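You operate a simulated robot arm through the tools that you are given. There is no shell and no other tool.

You run a simulated robot arm. Do the job below in one go: nothing can be reset, and whatever is moved stays where it is left.

Task
Stop the cure, switch the oven off, open its damper and door.
Fine: stop key, then oven rocker off; air selector on high; free the latch and open the oven door last.

It is judged by the outcome, as a careful person would: the job done as asked, and still so three seconds after it is handed in. It fails if anything else is knocked over, pushed out of place, dropped, spilled or broken.

Robot
A 6-joint arm with a two-finger gripper, fixed in place. Base frame: the origin is at the foot of the arm, x ahead of it, y to its left, z up. Readings come in m, rad, newtons and seconds.
Its first joint turns from -2.897 to 2.897 rad. Payload 2.45 kg.
The TCP is the grasp point between the finger pads, 0.02 m short of the fingertips. In the tool frame z runs along the fingers and y along their closing line. Largest opening 0.14 m; the body of the gripper starts 0.168 m behind the TCP.
Orientation is told as [roll, pitch, yaw] about the base's x, y, z axes, in that order, counted from this pose: with the fingers straight down and closing along the base's y, the tool's x points along the base's -x, its y along +y and its z along -z.

Tools
- The arm moves only by the tool arm_command. Its argument "deltas" is a list of rows, each an object (a shift or turn left out is 0, a gripper value left out holds the last) with "hand": the finger opening in m, from 0 to 0.14; "linear": the shift along the tool's x, y, z in units of 250 mm (1.0 is 250 mm), a list of three; "dr": the turn, a rotation vector about the tool's x, y, z in units of 120 degrees (1.0 is 120 degrees), a list of three. In form: [{"hand": hand, "linear": [tx, ty, tz], "dr": [ax, ay, az]}, ...]. A call has 1 to 20 rows; each row is the pose to reach, as a shift and turn from the pose commanded when the call began, along the tool's axes at that moment. A call with a number of a shift or a turn outside -1 to 1 is refused whole. Rows are played at 5 a second. More than 0.05 m and 0.15 rad between two rows, or a gripper value outside its range, and nothing of the call is played. A pose out of reach is approached as far as the arm can. The call stops where the force on the tool passes 90 N (or 10 N more than at its start, if that is more) or the arm is blocked; 0.2 s more then pass. Each finger travels about 0.045 m/s and halts on what it meets, pressing with about 29 N; the grip force reading is that of the motor and also rises with nothing between the fingers. The clock runs only during rows and for 0.2 s after the last one: add rows that repeat a pose to give the fingers time. The reply holds the time, the measured pose of the TCP, the force on the tool along the base axes, the opening and the grip force, in the units named above and with some noise, with the torque about the TCP (base axes, N m) and any sound that the robot's microphone picked up, and new pictures: "views" is both (left out), scene, wrist or none.
- Cameras (640 x 400 px; columns grow to the right, rows downward): "scene" is fixed at [0.0511, 0.4985, 1.5056]; the picture's right is [-0.70, -0.71, 0.00], its down [-0.13, 0.13, -0.98] and it looks along [0.70, -0.69, -0.19] (base axes); focal length 334 px, centre (320, 200). "wrist" rides on the gripper at [0.078, 0.011, -0.209] in the tool frame; the picture's right is [-0.14, 0.99, 0.00], its down [-0.92, -0.13, -0.37] and it looks along [-0.37, -0.05, 0.93] (tool axes); focal length 280 px, centre (320, 200). There is no depth. A picture from a camera that has moved, and an enlarged one, comes with that camera's place and axes in the base frame and with its lens.
- inspect(camera, box): a new picture of the part [left, top, right, bottom] of that camera's present view, enlarged. It takes no simulated time.
- job_done(): hands the job in; it is judged then, once.

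Nothing tells you positions but the pictures and the camera data. Unless the task says otherwise, let go and move clear before handing in.

The tools are called after "Request:" by a JSON object that holds its "op" and its "data". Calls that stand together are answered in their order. arm_command: Moves the arm, as the interface text tells. Its arguments: {"type":"object","properties":{"deltas":{"type":"array"},"views":{"type":"string","enum":["both","scene","wrist","none"]}},"required":["deltas"]} The other tools are called the same way: inspect (camera, box) takes an enlarged picture of a part of a camera's view; job_done () hands the job in.

At the start:

```text
time_s: 0.0
ee_pos: [0.5642, -0.0507, 1.548]
tool_rot: [0.0, 0.001, -0.001]
contact_force: [-0.3, 0.1, 0.4]
torque: [-0.01, -0.03, -0.02]
finger_gap: 0.1398
finger_force: 0.0
```

scene: 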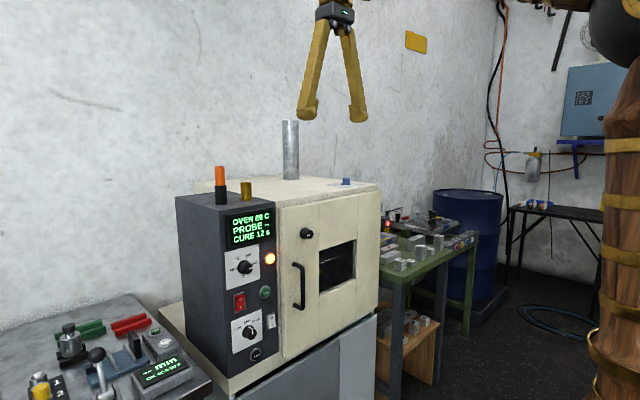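
wrist: 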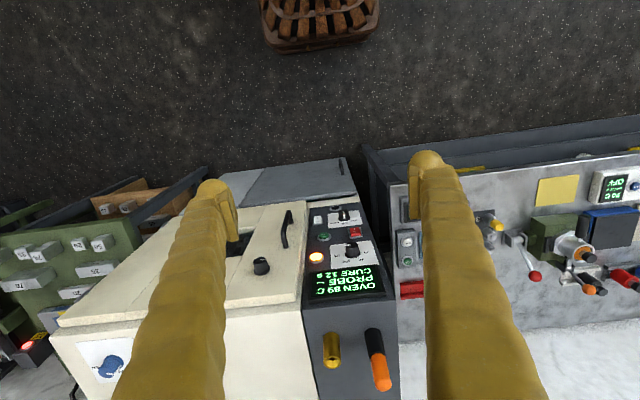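

I see an oven with a dark control panel on its left and a cream door with a black handle and a round latch knob. I'll enlarge the pictures first to read the panel before moving.

Request:
{"op": "inspect", "data": {"camera": "scene", "box": [170, 190, 290, 380]}}

Request:
{"op": "inspect", "data": {"camera": "scene", "box": [260, 170, 400, 370]}}

Request:
{"op": "inspect", "data": {"camera": "wrist", "box": [200, 180, 420, 400]}}

Request:
{"op": "inspect", "data": {"camera": "scene", "box": [0, 280, 220, 400]}}

```text
2.11 times, centred on (230, 285) of scene
camera zoom: at [0.0511, 0.4985, 1.5056], right [-0.7, -0.71, 0.0], down [-0.13, 0.13, -0.98], along [0.7, -0.69, -0.19], focal length 704 px, centre (510, 21)
```

zoom: 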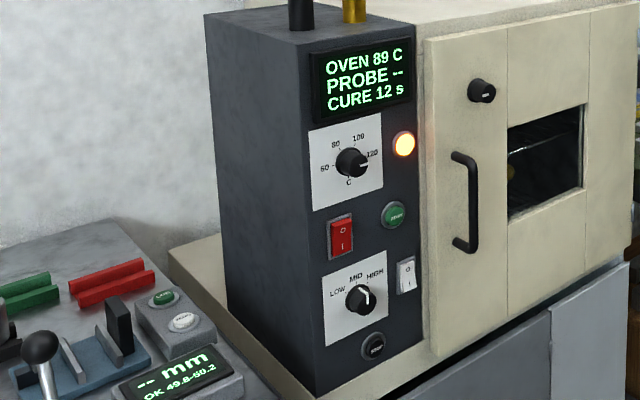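

```text
2.00 times, centred on (330, 270) of scene
camera zoom: at [0.0511, 0.4985, 1.5056], right [-0.7, -0.71, 0.0], down [-0.13, 0.13, -0.98], along [0.7, -0.69, -0.19], focal length 669 px, centre (300, 60)
```

zoom: 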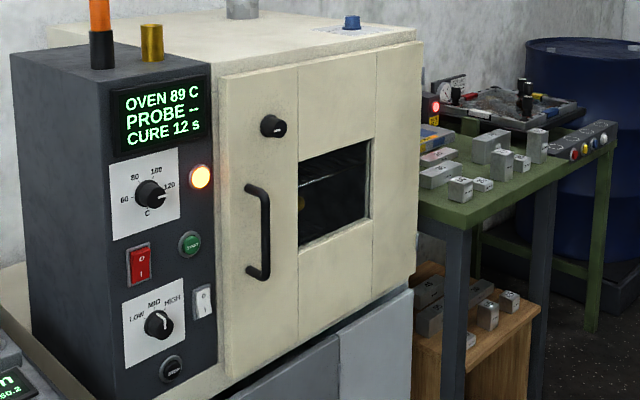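

```text
1.82 times, centred on (310, 290) of wrist
camera zoom: at [0.4852, -0.0396, 1.7566], right [0.14, 0.99, 0.0], down [0.92, -0.13, 0.37], along [0.37, -0.05, -0.93], focal length 510 px, centre (338, 36)
```

zoom: 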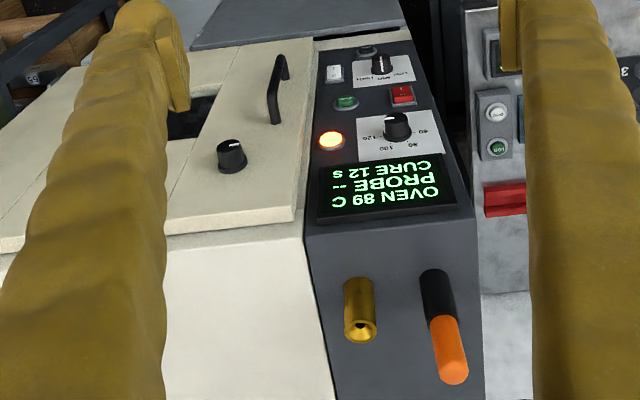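

```text
2.91 times, centred on (110, 340) of scene
camera zoom: at [0.0511, 0.4985, 1.5056], right [-0.7, -0.71, 0.0], down [-0.13, 0.13, -0.98], along [0.7, -0.69, -0.19], focal length 973 px, centre (931, -207)
```

zoom: 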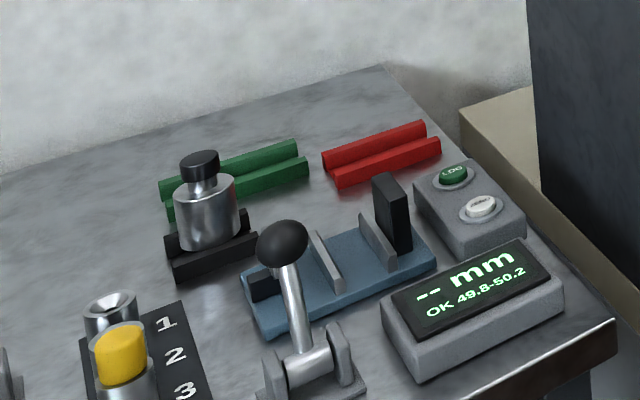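

The panel face looks vertical at about x=0.89. The controls, which I still have to confirm, appear to be STOP low at (0.89,-0.04,0.80), the red rocker near (0.90,0.01,1.0), the latch knob near (0.865,-0.24,1.18) and the handle near (0.82,-0.18,1.03). Next I'll turn the tool to point forward while coming down a little, well away from the oven, so I can look closer.

Request:
{"op": "arm_command", "data": {"deltas": [{"hand": 0.0, "linear": [0, 0, 0.08], "dr": [0, -0.065, 0]}, {"linear": [0, 0, 0.16], "dr": [0, -0.13, 0]}, {"linear": [0, 0, 0.25], "dr": [0, -0.195, 0]}, {"linear": [0, 0, 0.35], "dr": [0, -0.26, 0]}, {"linear": [0, 0, 0.45], "dr": [0, -0.325, 0]}, {"linear": [0, 0, 0.55], "dr": [0, -0.39, 0]}, {"linear": [0, 0, 0.65], "dr": [0, -0.455, 0]}, {"linear": [0, 0, 0.75], "dr": [0, -0.52, 0]}, {"linear": [0, 0, 0.85], "dr": [0, -0.585, 0]}, {"linear": [0, 0, 0.95], "dr": [0, -0.64, 0]}, {"linear": [0, 0, 1.0], "dr": [0, -0.7, 0]}, {"linear": [0, 0, 1.0], "dr": [0, -0.75, 0]}]}}

```text
time_s: 1.0
ee_pos: [0.6543, -0.0606, 1.3609]
tool_rot: [0.022, -0.306, -0.007]
contact_force: [0.6, 0.3, 0.3]
torque: [-0.01, -0.03, 0.0]
finger_gap: 0.0541
finger_force: 0.1
stopped in row 4: the arm was blocked; the commanded pose is now the measured one
camera wrist: at [0.5166, -0.054, 1.5357], right [0.13, 0.99, 0.06], down [0.77, -0.14, 0.62], along [0.63, -0.03, -0.78], focal length 280 px, centre (320, 200)
```

scene: 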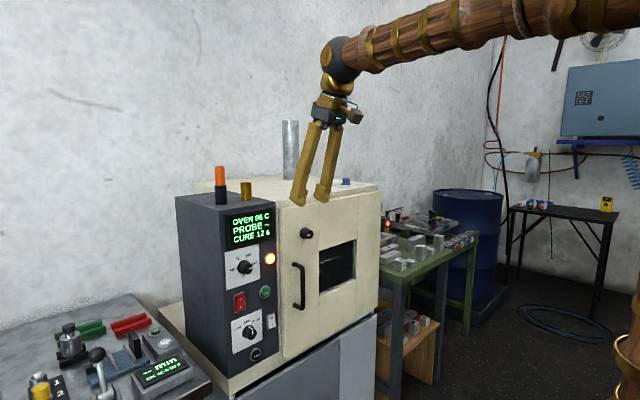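
wrist: 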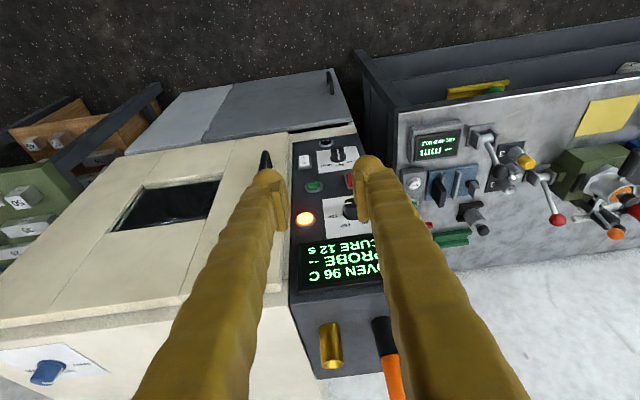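

The fingers hang free and nothing was touched, so the block looks like the arm being folded too close for that pose. I'll go further out while turning, to about x=0.72, z=1.2, which stays clear of the handle.

Request:
{"op": "arm_command", "data": {"deltas": [{"hand": 0.0, "linear": [-0.003, 0, 0.05], "dr": [0, -0.04, 0]}, {"linear": [-0.006, 0, 0.1], "dr": [0, -0.08, 0]}, {"linear": [-0.009, 0, 0.15], "dr": [0, -0.12, 0]}, {"linear": [-0.012, 0, 0.2], "dr": [0, -0.16, 0]}, {"linear": [-0.015, 0, 0.25], "dr": [0, -0.2, 0]}, {"linear": [-0.018, 0, 0.3], "dr": [0, -0.24, 0]}, {"linear": [-0.02, 0, 0.35], "dr": [0, -0.28, 0]}, {"linear": [-0.022, 0, 0.4], "dr": [0, -0.32, 0]}]}}

```text
time_s: 2.5
ee_pos: [0.7227, -0.0646, 1.1943]
tool_rot: [0.057, -0.687, -0.04]
contact_force: [-0.4, 0.3, -0.7]
torque: [-0.01, -0.04, 0.0]
finger_gap: 0.0
finger_force: 28.9
stopped in row 7: the arm was blocked; the commanded pose is now the measured one
camera wrist: at [0.5293, -0.0579, 1.3068], right [0.11, 0.99, 0.13], down [0.48, -0.17, 0.86], along [0.87, -0.03, -0.49], focal length 280 px, centre (320, 200)
```

scene: 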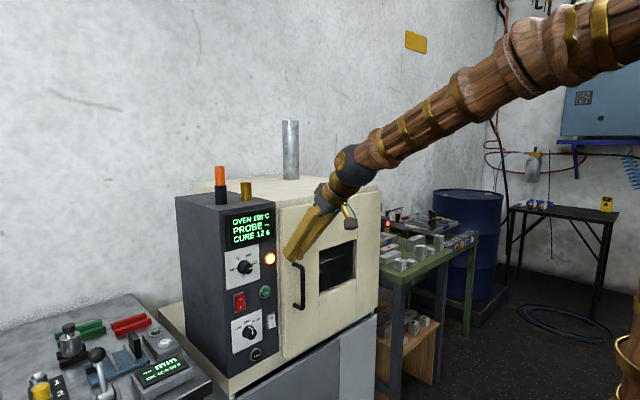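
wrist: 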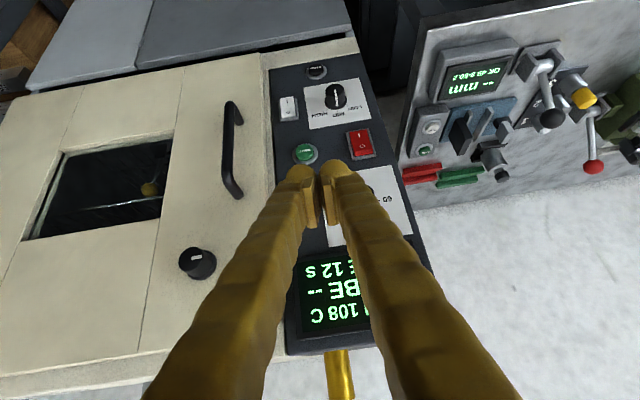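

The arm stopped short again with no contact force, so its posture looks limited when the wrist comes close to the base. The wrist camera now faces the panel well, so I'll enlarge it to read the labels before going on.

Request:
{"op": "inspect", "data": {"camera": "wrist", "box": [260, 40, 420, 190]}}

Request:
{"op": "inspect", "data": {"camera": "wrist", "box": [140, 80, 280, 300]}}

Request:
{"op": "inspect", "data": {"camera": "scene", "box": [220, 250, 310, 370]}}

Request:
{"op": "inspect", "data": {"camera": "scene", "box": [440, 0, 640, 400]}}

```text
2.67 times, centred on (340, 115) of wrist
camera zoom: at [0.5293, -0.0579, 1.3068], right [0.11, 0.99, 0.13], down [0.48, -0.17, 0.86], along [0.87, -0.03, -0.49], focal length 748 px, centre (267, 427)
```

zoom: 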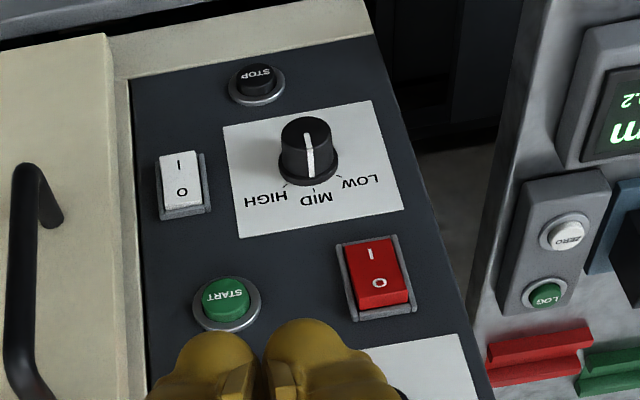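

```text
1.82 times, centred on (210, 190) of wrist
camera zoom: at [0.5293, -0.0579, 1.3068], right [0.11, 0.99, 0.13], down [0.48, -0.17, 0.86], along [0.87, -0.03, -0.49], focal length 510 px, centre (520, 218)
```

zoom: 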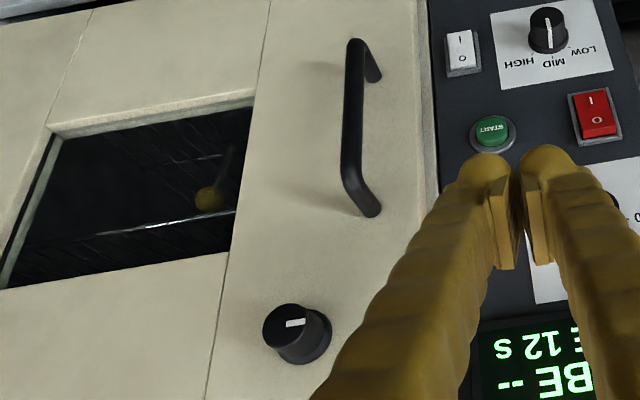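

```text
3.33 times, centred on (265, 310) of scene
camera zoom: at [0.0511, 0.4985, 1.5056], right [-0.7, -0.71, 0.0], down [-0.13, 0.13, -0.98], along [0.7, -0.69, -0.19], focal length 1115 px, centre (503, -167)
```

zoom: 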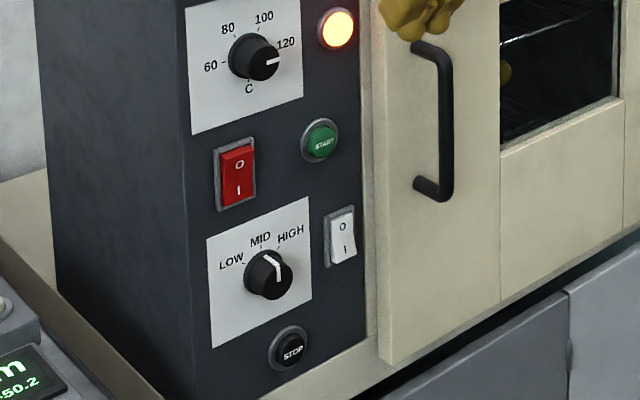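

```text
1.00 times, centred on (540, 200) of scene (not enlarged: the box is as wide or as high as the picture)
camera zoom: at [0.0511, 0.4985, 1.5056], right [-0.7, -0.71, 0.0], down [-0.13, 0.13, -0.98], along [0.7, -0.69, -0.19], focal length 334 px, centre (100, 200)
```

zoom: 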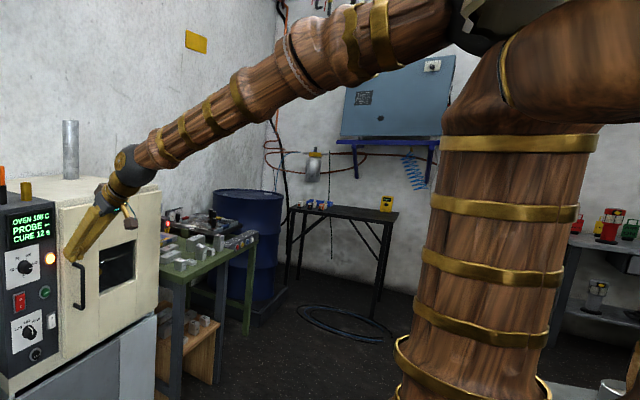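

The labels are clear now. The lower knob (LOW/MID/HIGH) points at MID, the red rocker has O at the top and the white rocker is near the door. I'll look at the arm's own posture to see what limits it.

Request:
{"op": "inspect", "data": {"camera": "scene", "box": [630, 0, 640, 400]}}

Request:
{"op": "inspect", "data": {"camera": "scene", "box": [0, 0, 640, 10]}}

Request:
{"op": "inspect", "data": {"camera": "scene", "box": [0, 390, 640, 400]}}

Request:
{"op": "inspect", "data": {"camera": "wrist", "box": [0, 0, 640, 10]}}

```text
1.00 times, centred on (635, 200) of scene (not enlarged: the box is as wide or as high as the picture)
camera zoom: at [0.0511, 0.4985, 1.5056], right [-0.7, -0.71, 0.0], down [-0.13, 0.13, -0.98], along [0.7, -0.69, -0.19], focal length 334 px, centre (5, 200)
```

zoom: 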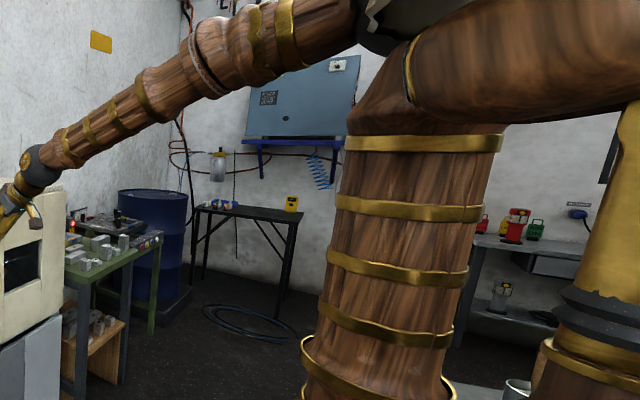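

```text
1.00 times, centred on (320, 5) of scene (not enlarged: the box is as wide or as high as the picture)
camera zoom: at [0.0511, 0.4985, 1.5056], right [-0.7, -0.71, 0.0], down [-0.13, 0.13, -0.98], along [0.7, -0.69, -0.19], focal length 334 px, centre (320, 395)
```

zoom: 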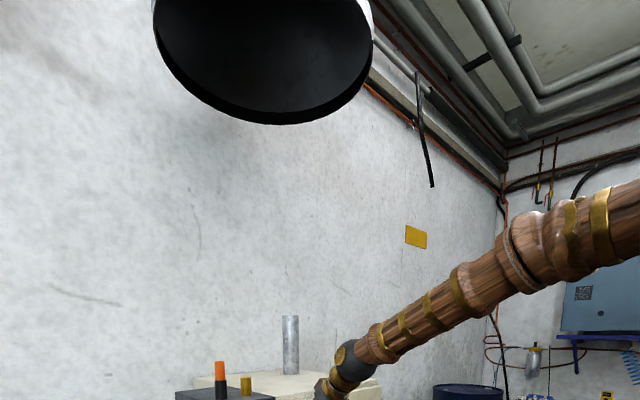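

```text
1.00 times, centred on (320, 395) of scene (not enlarged: the box is as wide or as high as the picture)
camera zoom: at [0.0511, 0.4985, 1.5056], right [-0.7, -0.71, 0.0], down [-0.13, 0.13, -0.98], along [0.7, -0.69, -0.19], focal length 334 px, centre (320, 5)
```

zoom: 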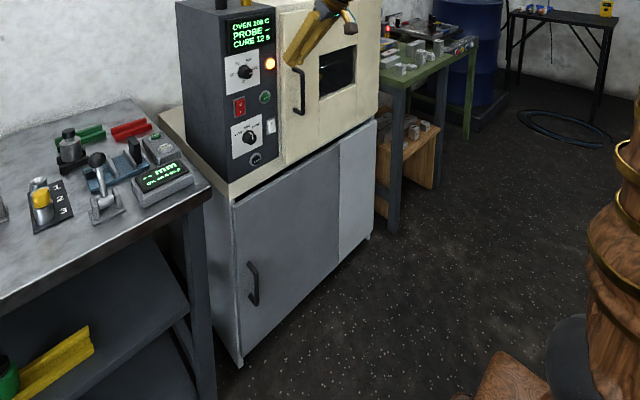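

```text
1.00 times, centred on (320, 5) of wrist (not enlarged: the box is as wide or as high as the picture)
camera zoom: at [0.5293, -0.0579, 1.3068], right [0.11, 0.99, 0.13], down [0.48, -0.17, 0.86], along [0.87, -0.03, -0.49], focal length 280 px, centre (320, 395)
```

zoom: 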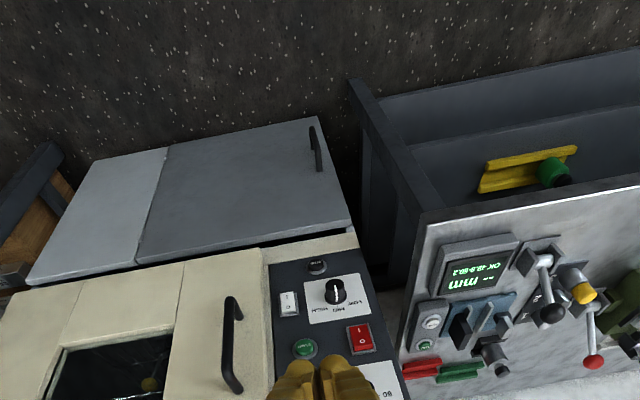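

The shoulder seems to be leaning back at its limit, so the wrist has to stay lower and further out. I'll go down first, then turn the tool up to horizontal in front of the panel at about x=0.79, z=1.08, clear of everything.

Request:
{"op": "arm_command", "data": {"deltas": [{"hand": 0.0, "linear": [0.06, 0, 0.073]}, {"linear": [0.12, -0.005, 0.146]}, {"linear": [0.18, -0.01, 0.219]}, {"linear": [0.238, -0.015, 0.291]}, {"linear": [0.21, -0.016, 0.335], "dr": [0.003, -0.04, -0.002]}, {"linear": [0.185, -0.017, 0.38], "dr": [0.006, -0.08, -0.005]}, {"linear": [0.16, -0.018, 0.42], "dr": [0.01, -0.12, -0.008]}, {"linear": [0.135, -0.019, 0.46], "dr": [0.013, -0.16, -0.01]}, {"linear": [0.113, -0.02, 0.497], "dr": [0.016, -0.197, -0.013]}, {"linear": [0.107, -0.02, 0.502], "dr": [0.016, -0.242, -0.013]}, {"linear": [0.1, -0.02, 0.507], "dr": [0.016, -0.287, -0.013]}, {"linear": [0.094, -0.02, 0.512], "dr": [0.016, -0.332, -0.013]}, {"linear": [0.088, -0.02, 0.517], "dr": [0.016, -0.377, -0.013]}, {"linear": [0.082, -0.02, 0.522], "dr": [0.016, -0.422, -0.013]}, {"linear": [0.082, -0.02, 0.522], "dr": [0.016, -0.422, -0.013]}]}}

```text
time_s: 5.7
ee_pos: [0.7834, -0.1024, 1.104]
tool_rot: [1.532, -1.536, -1.509]
contact_force: [1.1, -0.6, -0.1]
torque: [0.01, 0.02, 0.04]
finger_gap: 0.0
finger_force: 29.4
out of reach, approached as far as the arm can: row 6, 7, 8, 10, 11, 12, 13, 14, 15
camera wrist: at [0.5733, -0.0932, 1.026], right [-0.02, 0.98, 0.17], down [-0.36, -0.17, 0.92], along [0.93, -0.04, 0.36], focal length 280 px, centre (320, 200)
```

scene: 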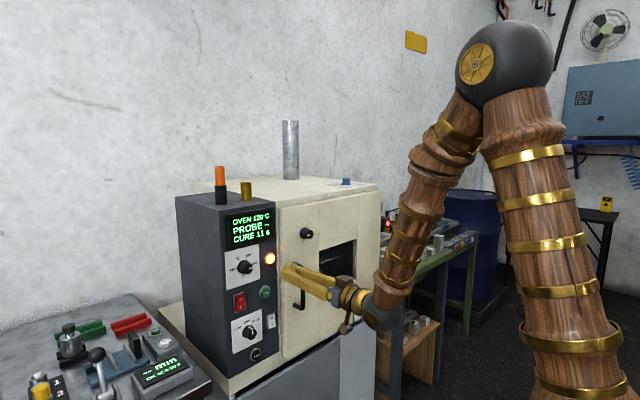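
wrist: 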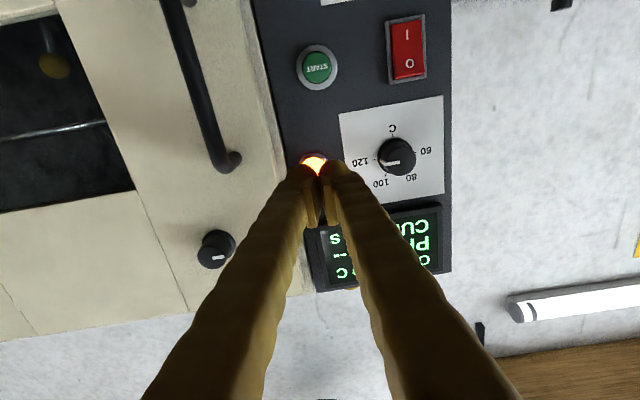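

The tool now points straight forward in front of the panel, and the display shows the cure counting (CURE 11 s), so STOP should come soon. I take STOP to be at (0.885,-0.038,0.81); I'll go down in front of it with the tool tilted about 38° downward and fingers shut, staying at x≤0.80.

Request:
{"op": "arm_command", "data": {"deltas": [{"hand": 0.0, "linear": [0.12, 0.028, 0.01], "dr": [0, 0.04, -0.002]}, {"linear": [0.25, 0.056, 0.02], "dr": [0, 0.08, -0.004]}, {"linear": [0.38, 0.085, 0.03], "dr": [0, 0.12, -0.006]}, {"linear": [0.51, 0.113, 0.04], "dr": [0, 0.16, -0.008]}, {"linear": [0.64, 0.141, 0.05], "dr": [0, 0.2, -0.01]}, {"linear": [0.77, 0.17, 0.06], "dr": [0, 0.24, -0.012]}, {"linear": [0.88, 0.2, 0.07], "dr": [0, 0.28, -0.014]}, {"linear": [0.985, 0.226, 0.081], "dr": [0, 0.317, -0.0153]}, {"linear": [0.985, 0.226, 0.081], "dr": [0, 0.317, -0.0153]}]}}

```text
time_s: 7.7
ee_pos: [0.8001, -0.0554, 0.8598]
tool_rot: [0.022, -0.902, 0.037]
contact_force: [0.2, 0.2, -0.5]
torque: [0.02, 0.03, -0.01]
finger_gap: 0.0002
finger_force: 28.5
out of reach, approached as far as the arm can: row 3, 4, 5, 6, 7, 8, 9
camera wrist: at [0.588, -0.0555, 0.9286], right [0.03, 0.99, 0.12], down [0.29, -0.13, 0.95], along [0.96, 0.01, -0.29], focal length 280 px, centre (320, 200)
```

scene: 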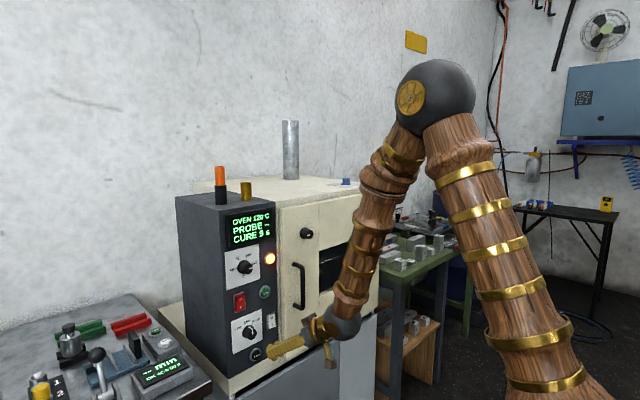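
wrist: 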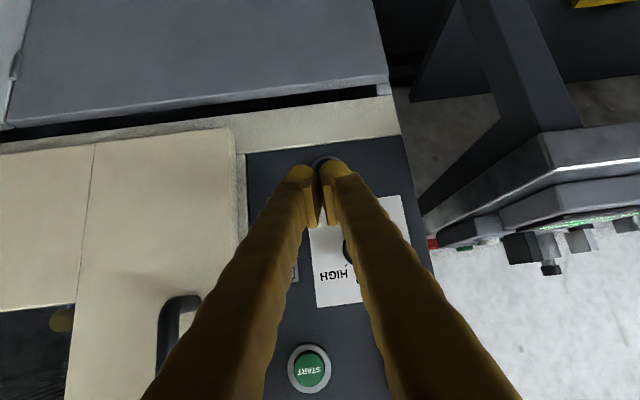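

The fingertips hang just in front of STOP, about 6 cm above its height. I'll enlarge to pin down the button centre before pressing.

Request:
{"op": "inspect", "data": {"camera": "wrist", "box": [260, 130, 400, 220]}}

Request:
{"op": "inspect", "data": {"camera": "scene", "box": [220, 310, 300, 370]}}

```text
4.44 times, centred on (330, 175) of wrist
camera zoom: at [0.588, -0.0555, 0.9286], right [0.03, 0.99, 0.12], down [0.29, -0.13, 0.95], along [0.96, 0.01, -0.29], focal length 1246 px, centre (276, 311)
```

zoom: 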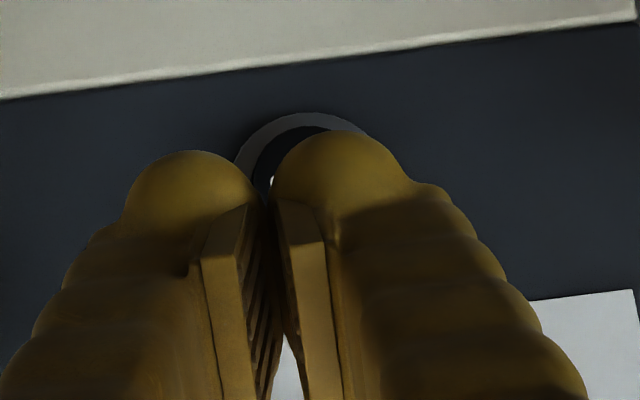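

```text
6.67 times, centred on (260, 340) of scene
camera zoom: at [0.0511, 0.4985, 1.5056], right [-0.7, -0.71, 0.0], down [-0.13, 0.13, -0.98], along [0.7, -0.69, -0.19], focal length 2229 px, centre (720, -733)
```

zoom: 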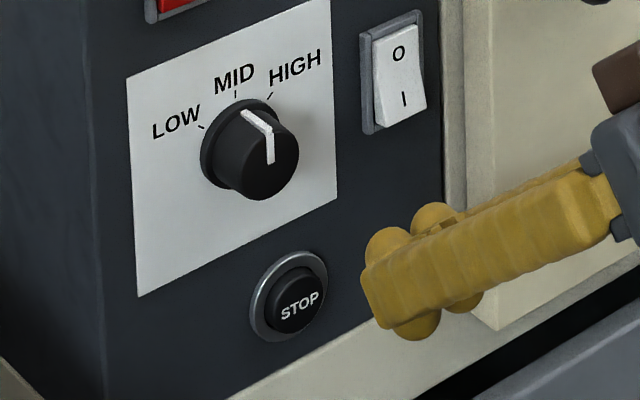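

STOP's ring is about 44 mm across, centred near (0.893,-0.037,0.805), with free space in front. I'll line up at z≈0.812 and then push slowly forward to about TCP x=0.86, watching the force.

Request:
{"op": "arm_command", "data": {"deltas": [{"hand": 0.0, "linear": [0.05, 0.033, 0.093]}, {"linear": [0.099, 0.066, 0.186]}, {"linear": [0.061, 0.063, 0.233]}, {"linear": [0.024, 0.059, 0.28]}, {"linear": [0.011, 0.058, 0.296]}, {"linear": [-0.002, 0.056, 0.312]}]}}

```text
time_s: 9.1
ee_pos: [0.8627, -0.056, 0.8175]
tool_rot: [0.028, -0.901, 0.04]
contact_force: [0.2, 0.1, -1.1]
torque: [-0.01, 0.01, -0.03]
finger_gap: 0.0
finger_force: 29.4
out of reach, approached as far as the arm can: row 1, 2, 3, 4, 5, 6
camera wrist: at [0.6497, -0.0589, 0.8855], right [0.02, 0.99, 0.13], down [0.29, -0.13, 0.95], along [0.96, 0.01, -0.29], focal length 280 px, centre (320, 200)
```

scene: 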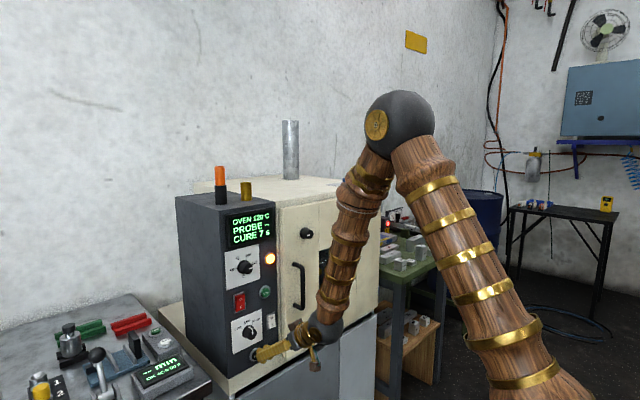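
wrist: 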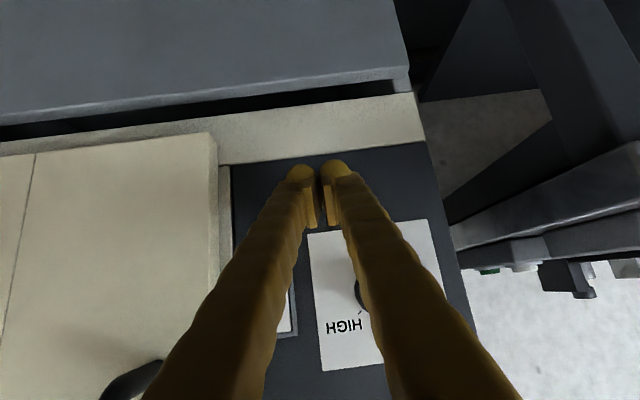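

The hand stayed at y=-0.056, so the tips went beside the button without touching it (force near zero). The wrist seems to need a little yaw to reach further left, so I'll back off, yaw about 5° left, line up on y=-0.037 and push in again.

Request:
{"op": "arm_command", "data": {"deltas": [{"hand": 0.0, "linear": [0.1, 0.03, -0.08], "dr": [-0.017, 0.0, -0.013]}, {"linear": [0.11, 0.084, -0.075], "dr": [-0.0338, 0.001, -0.0267]}, {"linear": [0.06, 0.078, -0.012], "dr": [-0.0338, 0.001, -0.0267]}, {"linear": [0.035, 0.076, 0.02], "dr": [-0.0338, 0.001, -0.0267]}, {"linear": [0.02, 0.074, 0.038], "dr": [-0.0338, 0.001, -0.0267]}]}}

```text
time_s: 10.2
ee_pos: [0.8659, -0.0374, 0.8064]
tool_rot: [0.009, -0.903, 0.116]
contact_force: [0.0, -0.1, -0.3]
torque: [0.03, 0.05, 0.03]
finger_gap: 0.0
finger_force: 29.2
out of reach, approached as far as the arm can: row 1, 2
camera wrist: at [0.654, -0.0537, 0.8751], right [-0.04, 0.99, 0.11], down [0.3, -0.1, 0.95], along [0.95, 0.07, -0.29], focal length 280 px, centre (320, 200)
```

scene: 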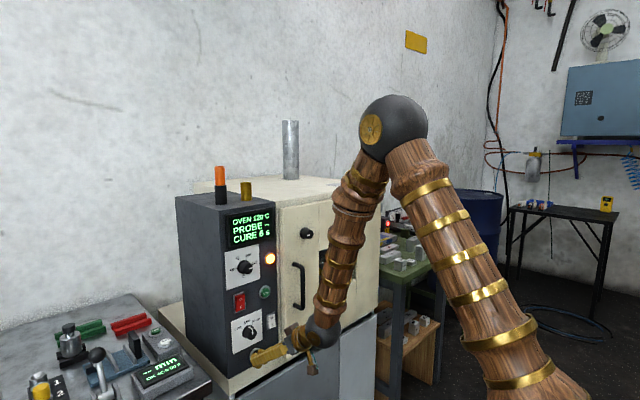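
wrist: 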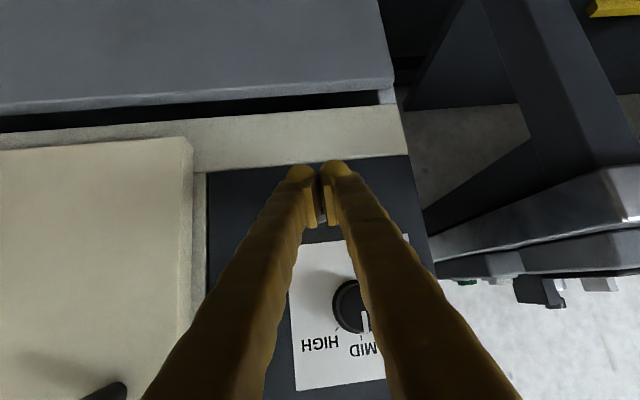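

The pose is now reached at y=-0.037, but there's still no contact. I'll enlarge to see the gap between fingertip and button.

Request:
{"op": "inspect", "data": {"camera": "scene", "box": [220, 310, 300, 370]}}

Request:
{"op": "inspect", "data": {"camera": "wrist", "box": [250, 130, 390, 220]}}

```text
6.67 times, centred on (260, 340) of scene
camera zoom: at [0.0511, 0.4985, 1.5056], right [-0.7, -0.71, 0.0], down [-0.13, 0.13, -0.98], along [0.7, -0.69, -0.19], focal length 2229 px, centre (720, -733)
```

zoom: 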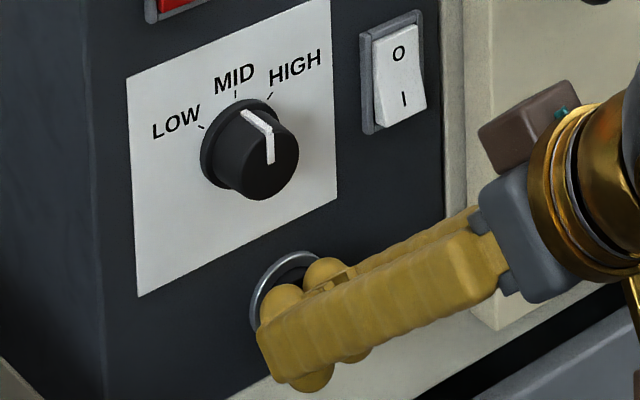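

```text
4.44 times, centred on (320, 175) of wrist
camera zoom: at [0.654, -0.0537, 0.8751], right [-0.04, 0.99, 0.11], down [0.3, -0.1, 0.95], along [0.95, 0.07, -0.29], focal length 1246 px, centre (320, 311)
```

zoom: 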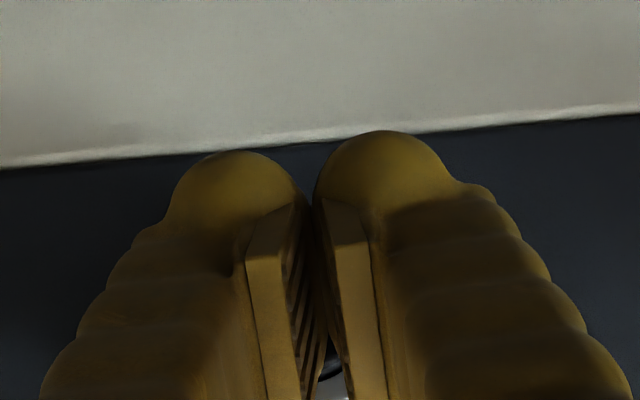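

The tips are right in front of STOP but slightly low and a few millimetres short. I'll raise them 6 mm and push forward gently up to 22 mm more; the force limit will catch contact.

Request:
{"op": "arm_command", "data": {"deltas": [{"hand": 0.0, "linear": [-0.034, 0.005, 0.005]}, {"linear": [-0.049, 0.002, 0.023]}, {"linear": [-0.064, -0.001, 0.042]}, {"linear": [-0.074, -0.003, 0.054]}]}}

```text
time_s: 11.1
ee_pos: [0.8784, -0.0345, 0.8107]
tool_rot: [0.007, -0.896, 0.116]
contact_force: [-39.0, -0.6, 9.2]
torque: [-0.11, -0.3, -0.28]
finger_gap: 0.0002
finger_force: 29.0
heard: click
stopped in row 4: the force on the tool passed its limit at 103 N (the readings are from after the stop); the commanded pose is now the measured one
camera wrist: at [0.6664, -0.0513, 0.8797], right [-0.04, 0.99, 0.11], down [0.3, -0.1, 0.95], along [0.95, 0.07, -0.3], focal length 280 px, centre (320, 200)
```

scene: 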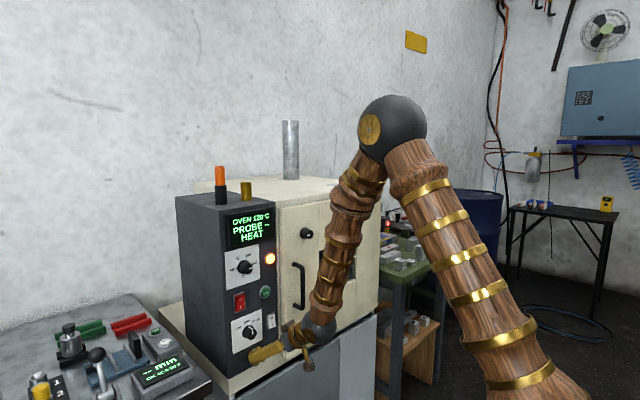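
wrist: 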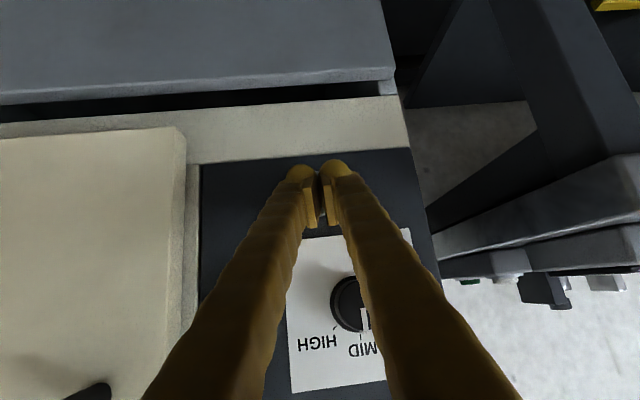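

A click was heard and the display changed from CURE to HEAT, so STOP is pressed. Next I'll back straight out, rise in front of the red rocker with a bit more left yaw, and look at it.

Request:
{"op": "arm_command", "data": {"deltas": [{"hand": 0.0, "linear": [0.075, 0.015, -0.093]}, {"linear": [0.149, 0.03, -0.185]}, {"linear": [0.04, 0.06, -0.28], "dr": [-0.005, 0, -0.004]}, {"linear": [-0.07, 0.09, -0.375], "dr": [-0.01, 0, -0.008]}, {"linear": [-0.18, 0.12, -0.47], "dr": [-0.015, 0, -0.012]}, {"linear": [-0.29, 0.15, -0.565], "dr": [-0.02, 0, -0.016]}, {"linear": [-0.4, 0.175, -0.66], "dr": [-0.025, 0, -0.02]}, {"linear": [-0.498, 0.2, -0.749], "dr": [-0.028, 0, -0.022]}]}}

Request:
{"op": "inspect", "data": {"camera": "scene", "box": [220, 200, 300, 370]}}

Request:
{"op": "inspect", "data": {"camera": "wrist", "box": [240, 60, 460, 220]}}

```text
time_s: 12.9
ee_pos: [0.8072, 0.0059, 1.0252]
tool_rot: [0.009, -0.898, 0.192]
contact_force: [0.7, 0.6, 0.3]
torque: [0.02, -0.01, -0.03]
finger_gap: 0.0
finger_force: 29.0
camera wrist: at [0.5972, -0.0248, 1.0944], right [-0.11, 0.99, 0.11], down [0.31, -0.07, 0.95], along [0.95, 0.14, -0.29], focal length 280 px, centre (320, 200)
```

scene: 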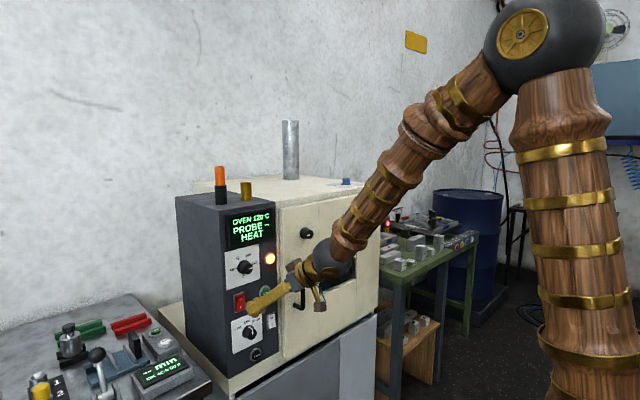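
wrist: 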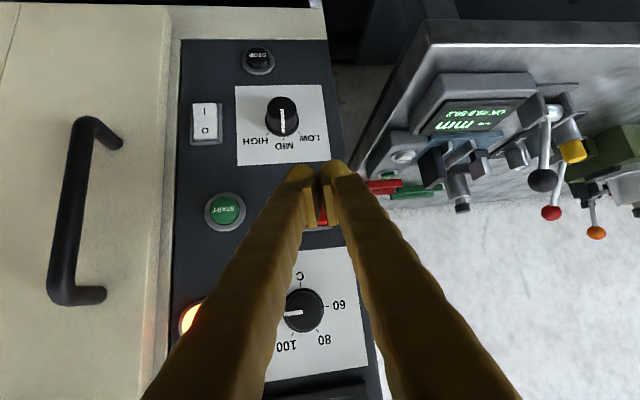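

```text
2.35 times, centred on (260, 285) of scene
camera zoom: at [0.0511, 0.4985, 1.5056], right [-0.7, -0.71, 0.0], down [-0.13, 0.13, -0.98], along [0.7, -0.69, -0.19], focal length 787 px, centre (461, 0)
```

zoom: 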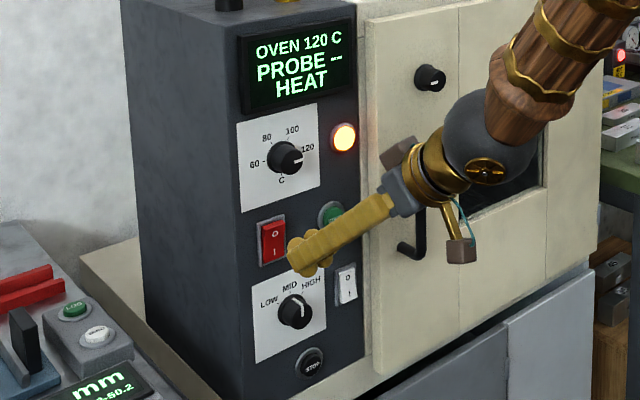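

```text
2.50 times, centred on (350, 140) of wrist
camera zoom: at [0.5972, -0.0248, 1.0944], right [-0.11, 0.99, 0.11], down [0.31, -0.07, 0.95], along [0.95, 0.14, -0.29], focal length 701 px, centre (245, 350)
```

zoom: 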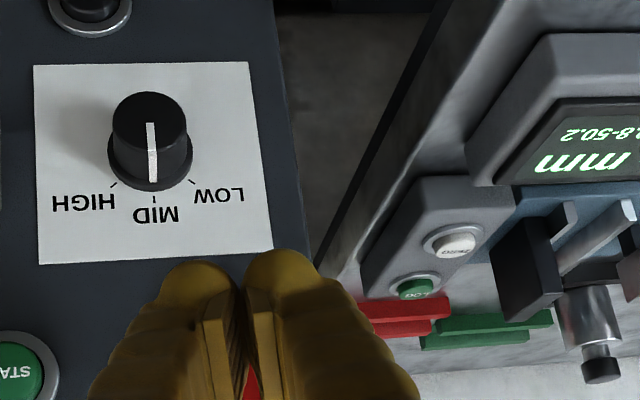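

The pose was reached exactly, and the red rocker is visible with O above and I below. I'll enlarge both rockers to see which side each is pressed on.

Request:
{"op": "inspect", "data": {"camera": "scene", "box": [228, 285, 258, 320]}}

Request:
{"op": "inspect", "data": {"camera": "scene", "box": [255, 305, 285, 340]}}

Request:
{"op": "inspect", "data": {"camera": "wrist", "box": [180, 90, 240, 150]}}

```text
11.43 times, centred on (243, 302) of scene
camera zoom: at [0.0511, 0.4985, 1.5056], right [-0.7, -0.71, 0.0], down [-0.13, 0.13, -0.98], along [0.7, -0.69, -0.19], focal length 3822 px, centre (1200, -971)
```

zoom: 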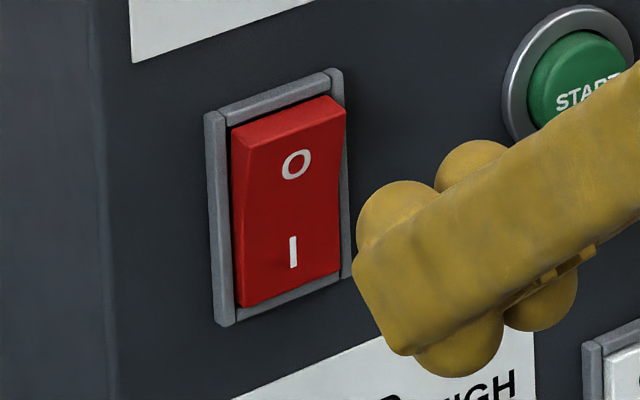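

```text
11.43 times, centred on (270, 322) of scene
camera zoom: at [0.0511, 0.4985, 1.5056], right [-0.7, -0.71, 0.0], down [-0.13, 0.13, -0.98], along [0.7, -0.69, -0.19], focal length 3822 px, centre (891, -1200)
```

zoom: 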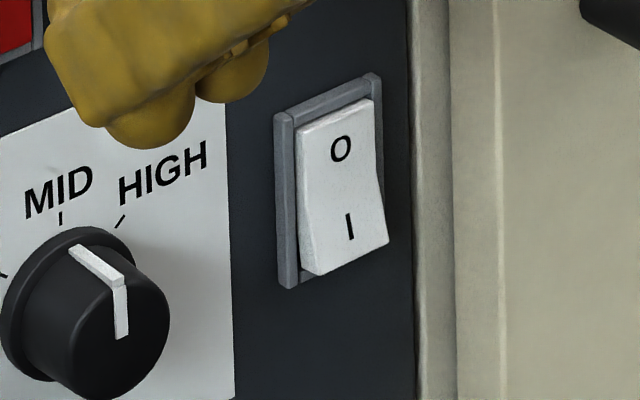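

```text
6.67 times, centred on (210, 120) of wrist
camera zoom: at [0.5972, -0.0248, 1.0944], right [-0.11, 0.99, 0.11], down [0.31, -0.07, 0.95], along [0.95, 0.14, -0.29], focal length 1869 px, centre (1053, 733)
```

zoom: 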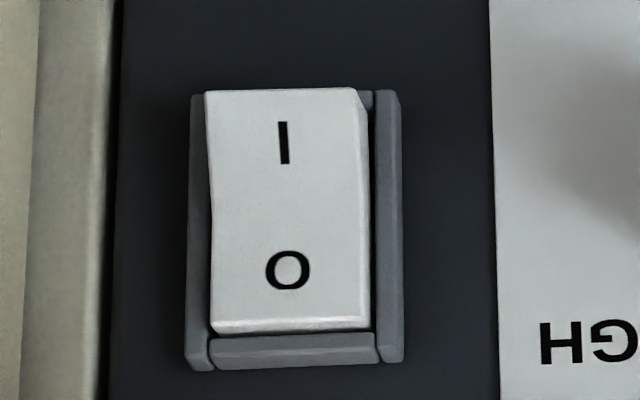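

The red rocker has its I side pressed (on) and its O side standing proud, while the white one is already on O, so red is the live oven rocker. I'll push the upper O half at about (0.885,0.011,1.022) slowly.

Request:
{"op": "arm_command", "data": {"deltas": [{"hand": 0.0, "linear": [-0.046, -0.01, 0.067]}, {"linear": [-0.092, -0.02, 0.133]}, {"linear": [-0.117, -0.028, 0.163]}, {"linear": [-0.132, -0.033, 0.182]}, {"linear": [-0.146, -0.037, 0.2]}, {"linear": [-0.161, -0.042, 0.219]}]}}

Request:
{"op": "inspect", "data": {"camera": "scene", "box": [220, 200, 300, 370]}}

```text
time_s: 14.5
ee_pos: [0.871, 0.0076, 1.0223]
tool_rot: [0.008, -0.898, 0.192]
contact_force: [-37.1, 2.0, 17.9]
torque: [-0.05, -0.52, -0.24]
finger_gap: 0.0
finger_force: 29.0
stopped in row 6: the force on the tool passed its limit at 94 N (the readings are from after the stop); the commanded pose is now the measured one
camera wrist: at [0.6601, -0.0243, 1.0909], right [-0.11, 0.99, 0.11], down [0.31, -0.07, 0.95], along [0.95, 0.14, -0.29], focal length 280 px, centre (320, 200)
```

scene: 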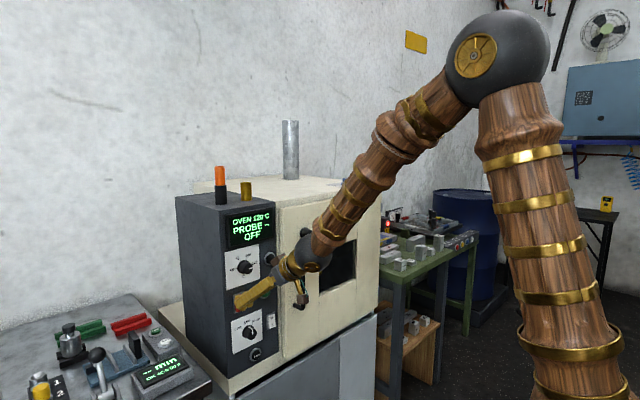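
wrist: 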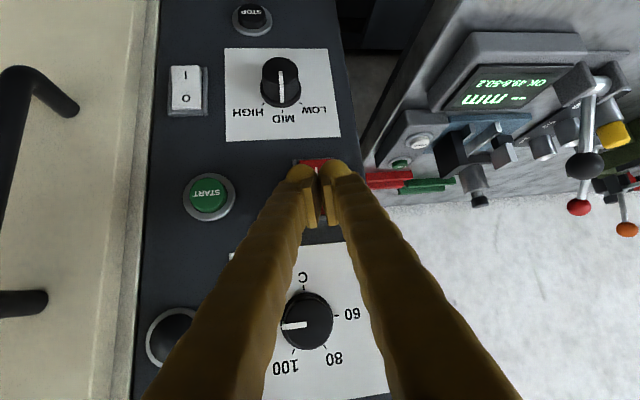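

```text
2.35 times, centred on (260, 285) of scene
camera zoom: at [0.0511, 0.4985, 1.5056], right [-0.7, -0.71, 0.0], down [-0.13, 0.13, -0.98], along [0.7, -0.69, -0.19], focal length 787 px, centre (461, 0)
```

zoom: 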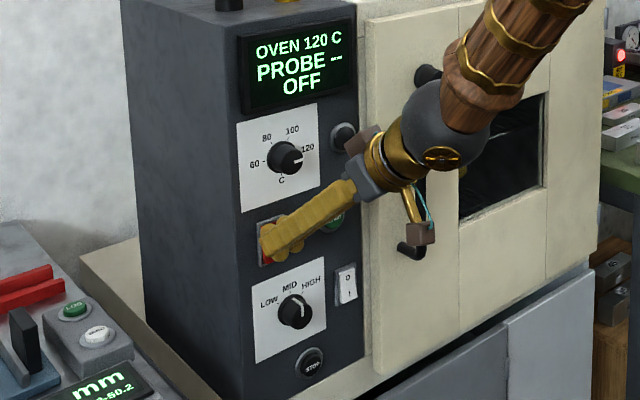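

The display reads OFF and the lamp has gone dark, so the oven is off. The air knob's axis is near y=-0.016, z=0.903, with its face at about x=0.868; I'll back off, level the tool in front of it and open the fingers.

Request:
{"op": "arm_command", "data": {"deltas": [{"hand": 0.0, "linear": [0.09, 0.008, -0.111]}, {"linear": [0.179, 0.016, -0.222]}, {"hand": 0.08, "linear": [0.28, -0.01, -0.15], "dr": [0, -0.05, 0]}, {"linear": [0.38, -0.03, -0.09], "dr": [0, -0.1, 0]}, {"linear": [0.46, -0.05, -0.03], "dr": [0, -0.16, 0]}, {"linear": [0.52, -0.07, 0.02], "dr": [0, -0.22, 0]}, {"linear": [0.568, -0.084, 0.056], "dr": [0, -0.27, 0]}, {"linear": [0.568, -0.084, 0.056], "dr": [0, -0.32, 0]}, {"linear": [0.568, -0.084, 0.056], "dr": [0, -0.32, 0]}]}}

Request:
{"op": "inspect", "data": {"camera": "scene", "box": [210, 270, 330, 370]}}

```text
time_s: 16.5
ee_pos: [0.8324, -0.0378, 0.9428]
tool_rot: [1.276, -1.467, -1.057]
contact_force: [0.5, 0.1, -0.5]
torque: [-0.03, -0.01, 0.03]
finger_gap: 0.0798
finger_force: 0.1
out of reach, approached as far as the arm can: row 5, 6, 7, 8, 9
camera wrist: at [0.6211, -0.0645, 0.8729], right [-0.2, 0.95, 0.23], down [-0.29, -0.29, 0.91], along [0.94, 0.12, 0.33], focal length 280 px, centre (320, 200)
```

scene: 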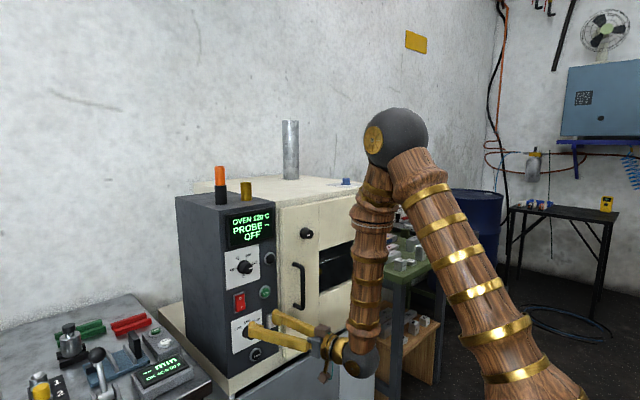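
wrist: 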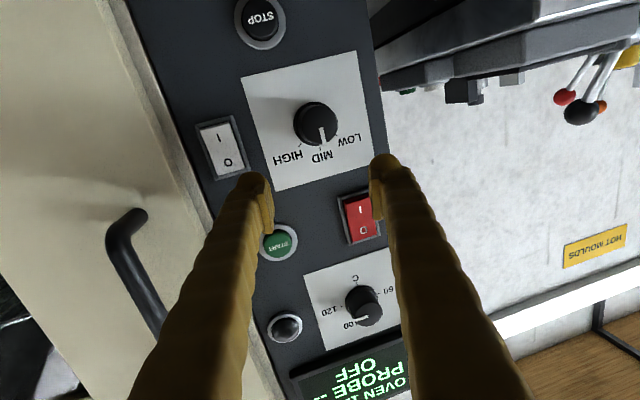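

```text
4.00 times, centred on (270, 320) of scene
camera zoom: at [0.0511, 0.4985, 1.5056], right [-0.7, -0.71, 0.0], down [-0.13, 0.13, -0.98], along [0.7, -0.69, -0.19], focal length 1338 px, centre (520, -280)
```

zoom: 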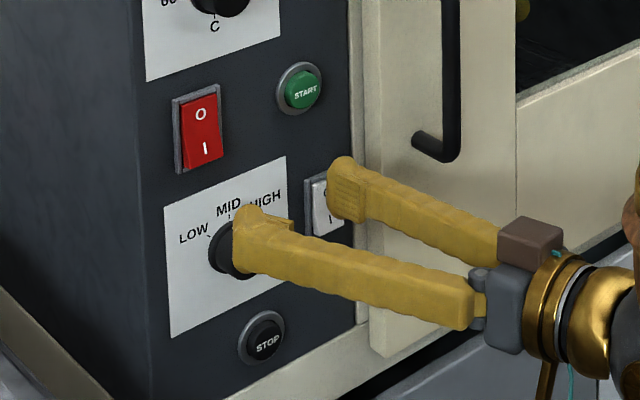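

The tool is level in front of the knob but slightly high and short, a folding limit that should ease as I go forward. I'll narrow the fingers to 65 mm and bring them around the knob without touching it, correcting the roll.

Request:
{"op": "arm_command", "data": {"deltas": [{"hand": 0.065, "linear": [0.05, 0.036, 0.02], "dr": [0, 0, -0.015]}, {"linear": [0.11, 0.036, 0.05], "dr": [0, 0, -0.03]}, {"linear": [0.15, 0.036, 0.08], "dr": [0, 0, -0.043]}, {"linear": [0.16, 0.036, 0.109], "dr": [0, 0, -0.043]}, {"linear": [0.16, 0.036, 0.109], "dr": [0, 0, -0.043]}]}}

Request:
{"op": "inspect", "data": {"camera": "wrist", "box": [220, 60, 420, 240]}}

Request:
{"op": "inspect", "data": {"camera": "scene", "box": [210, 290, 310, 370]}}

```text
time_s: 17.7
ee_pos: [0.8745, -0.0298, 0.9327]
tool_rot: [0.992, -1.481, -0.755]
contact_force: [0.7, 0.0, -0.2]
torque: [0.02, 0.01, 0.0]
finger_gap: 0.0651
finger_force: 0.0
out of reach, approached as far as the arm can: row 1, 2, 3, 4, 5
camera wrist: at [0.6632, -0.063, 0.8652], right [-0.22, 0.95, 0.21], down [-0.27, -0.27, 0.93], along [0.94, 0.15, 0.31], focal length 280 px, centre (320, 200)
```

scene: 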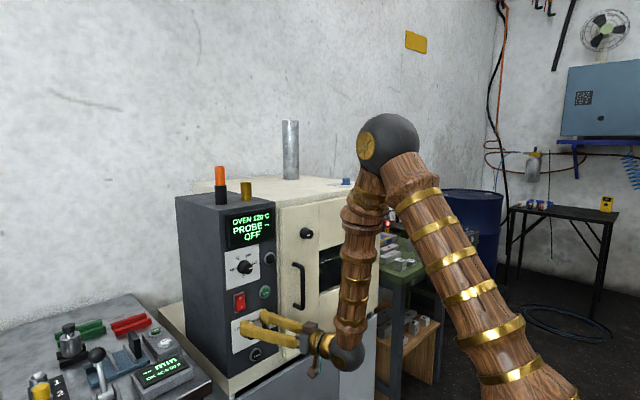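
wrist: 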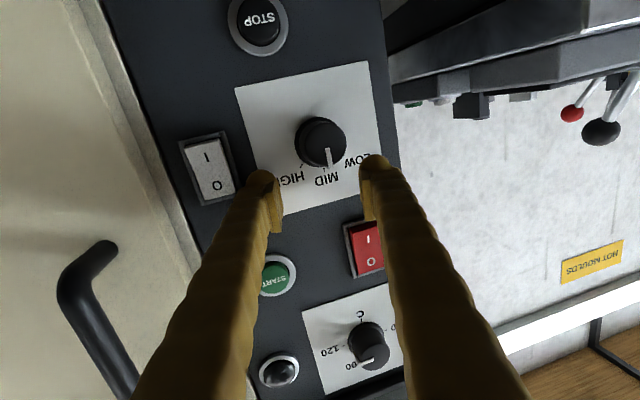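

```text
2.22 times, centred on (320, 150) of wrist
camera zoom: at [0.6632, -0.063, 0.8652], right [-0.22, 0.95, 0.21], down [-0.27, -0.27, 0.93], along [0.94, 0.15, 0.31], focal length 623 px, centre (320, 311)
```

zoom: 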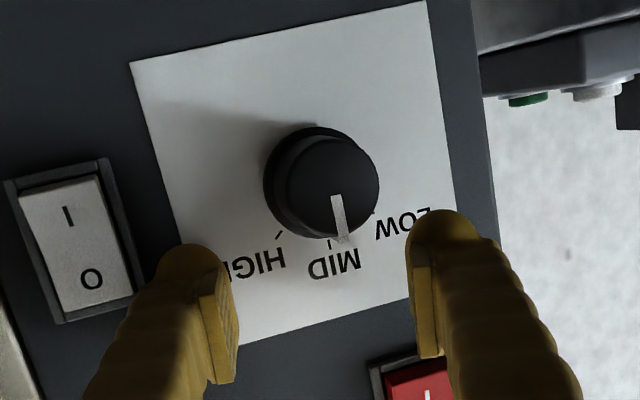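

```text
5.00 times, centred on (260, 330) of scene
camera zoom: at [0.0511, 0.4985, 1.5056], right [-0.7, -0.71, 0.0], down [-0.13, 0.13, -0.98], along [0.7, -0.69, -0.19], focal length 1672 px, centre (620, -450)
```

zoom: 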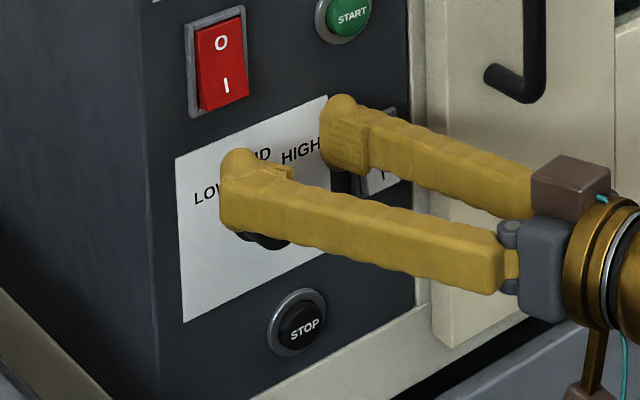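

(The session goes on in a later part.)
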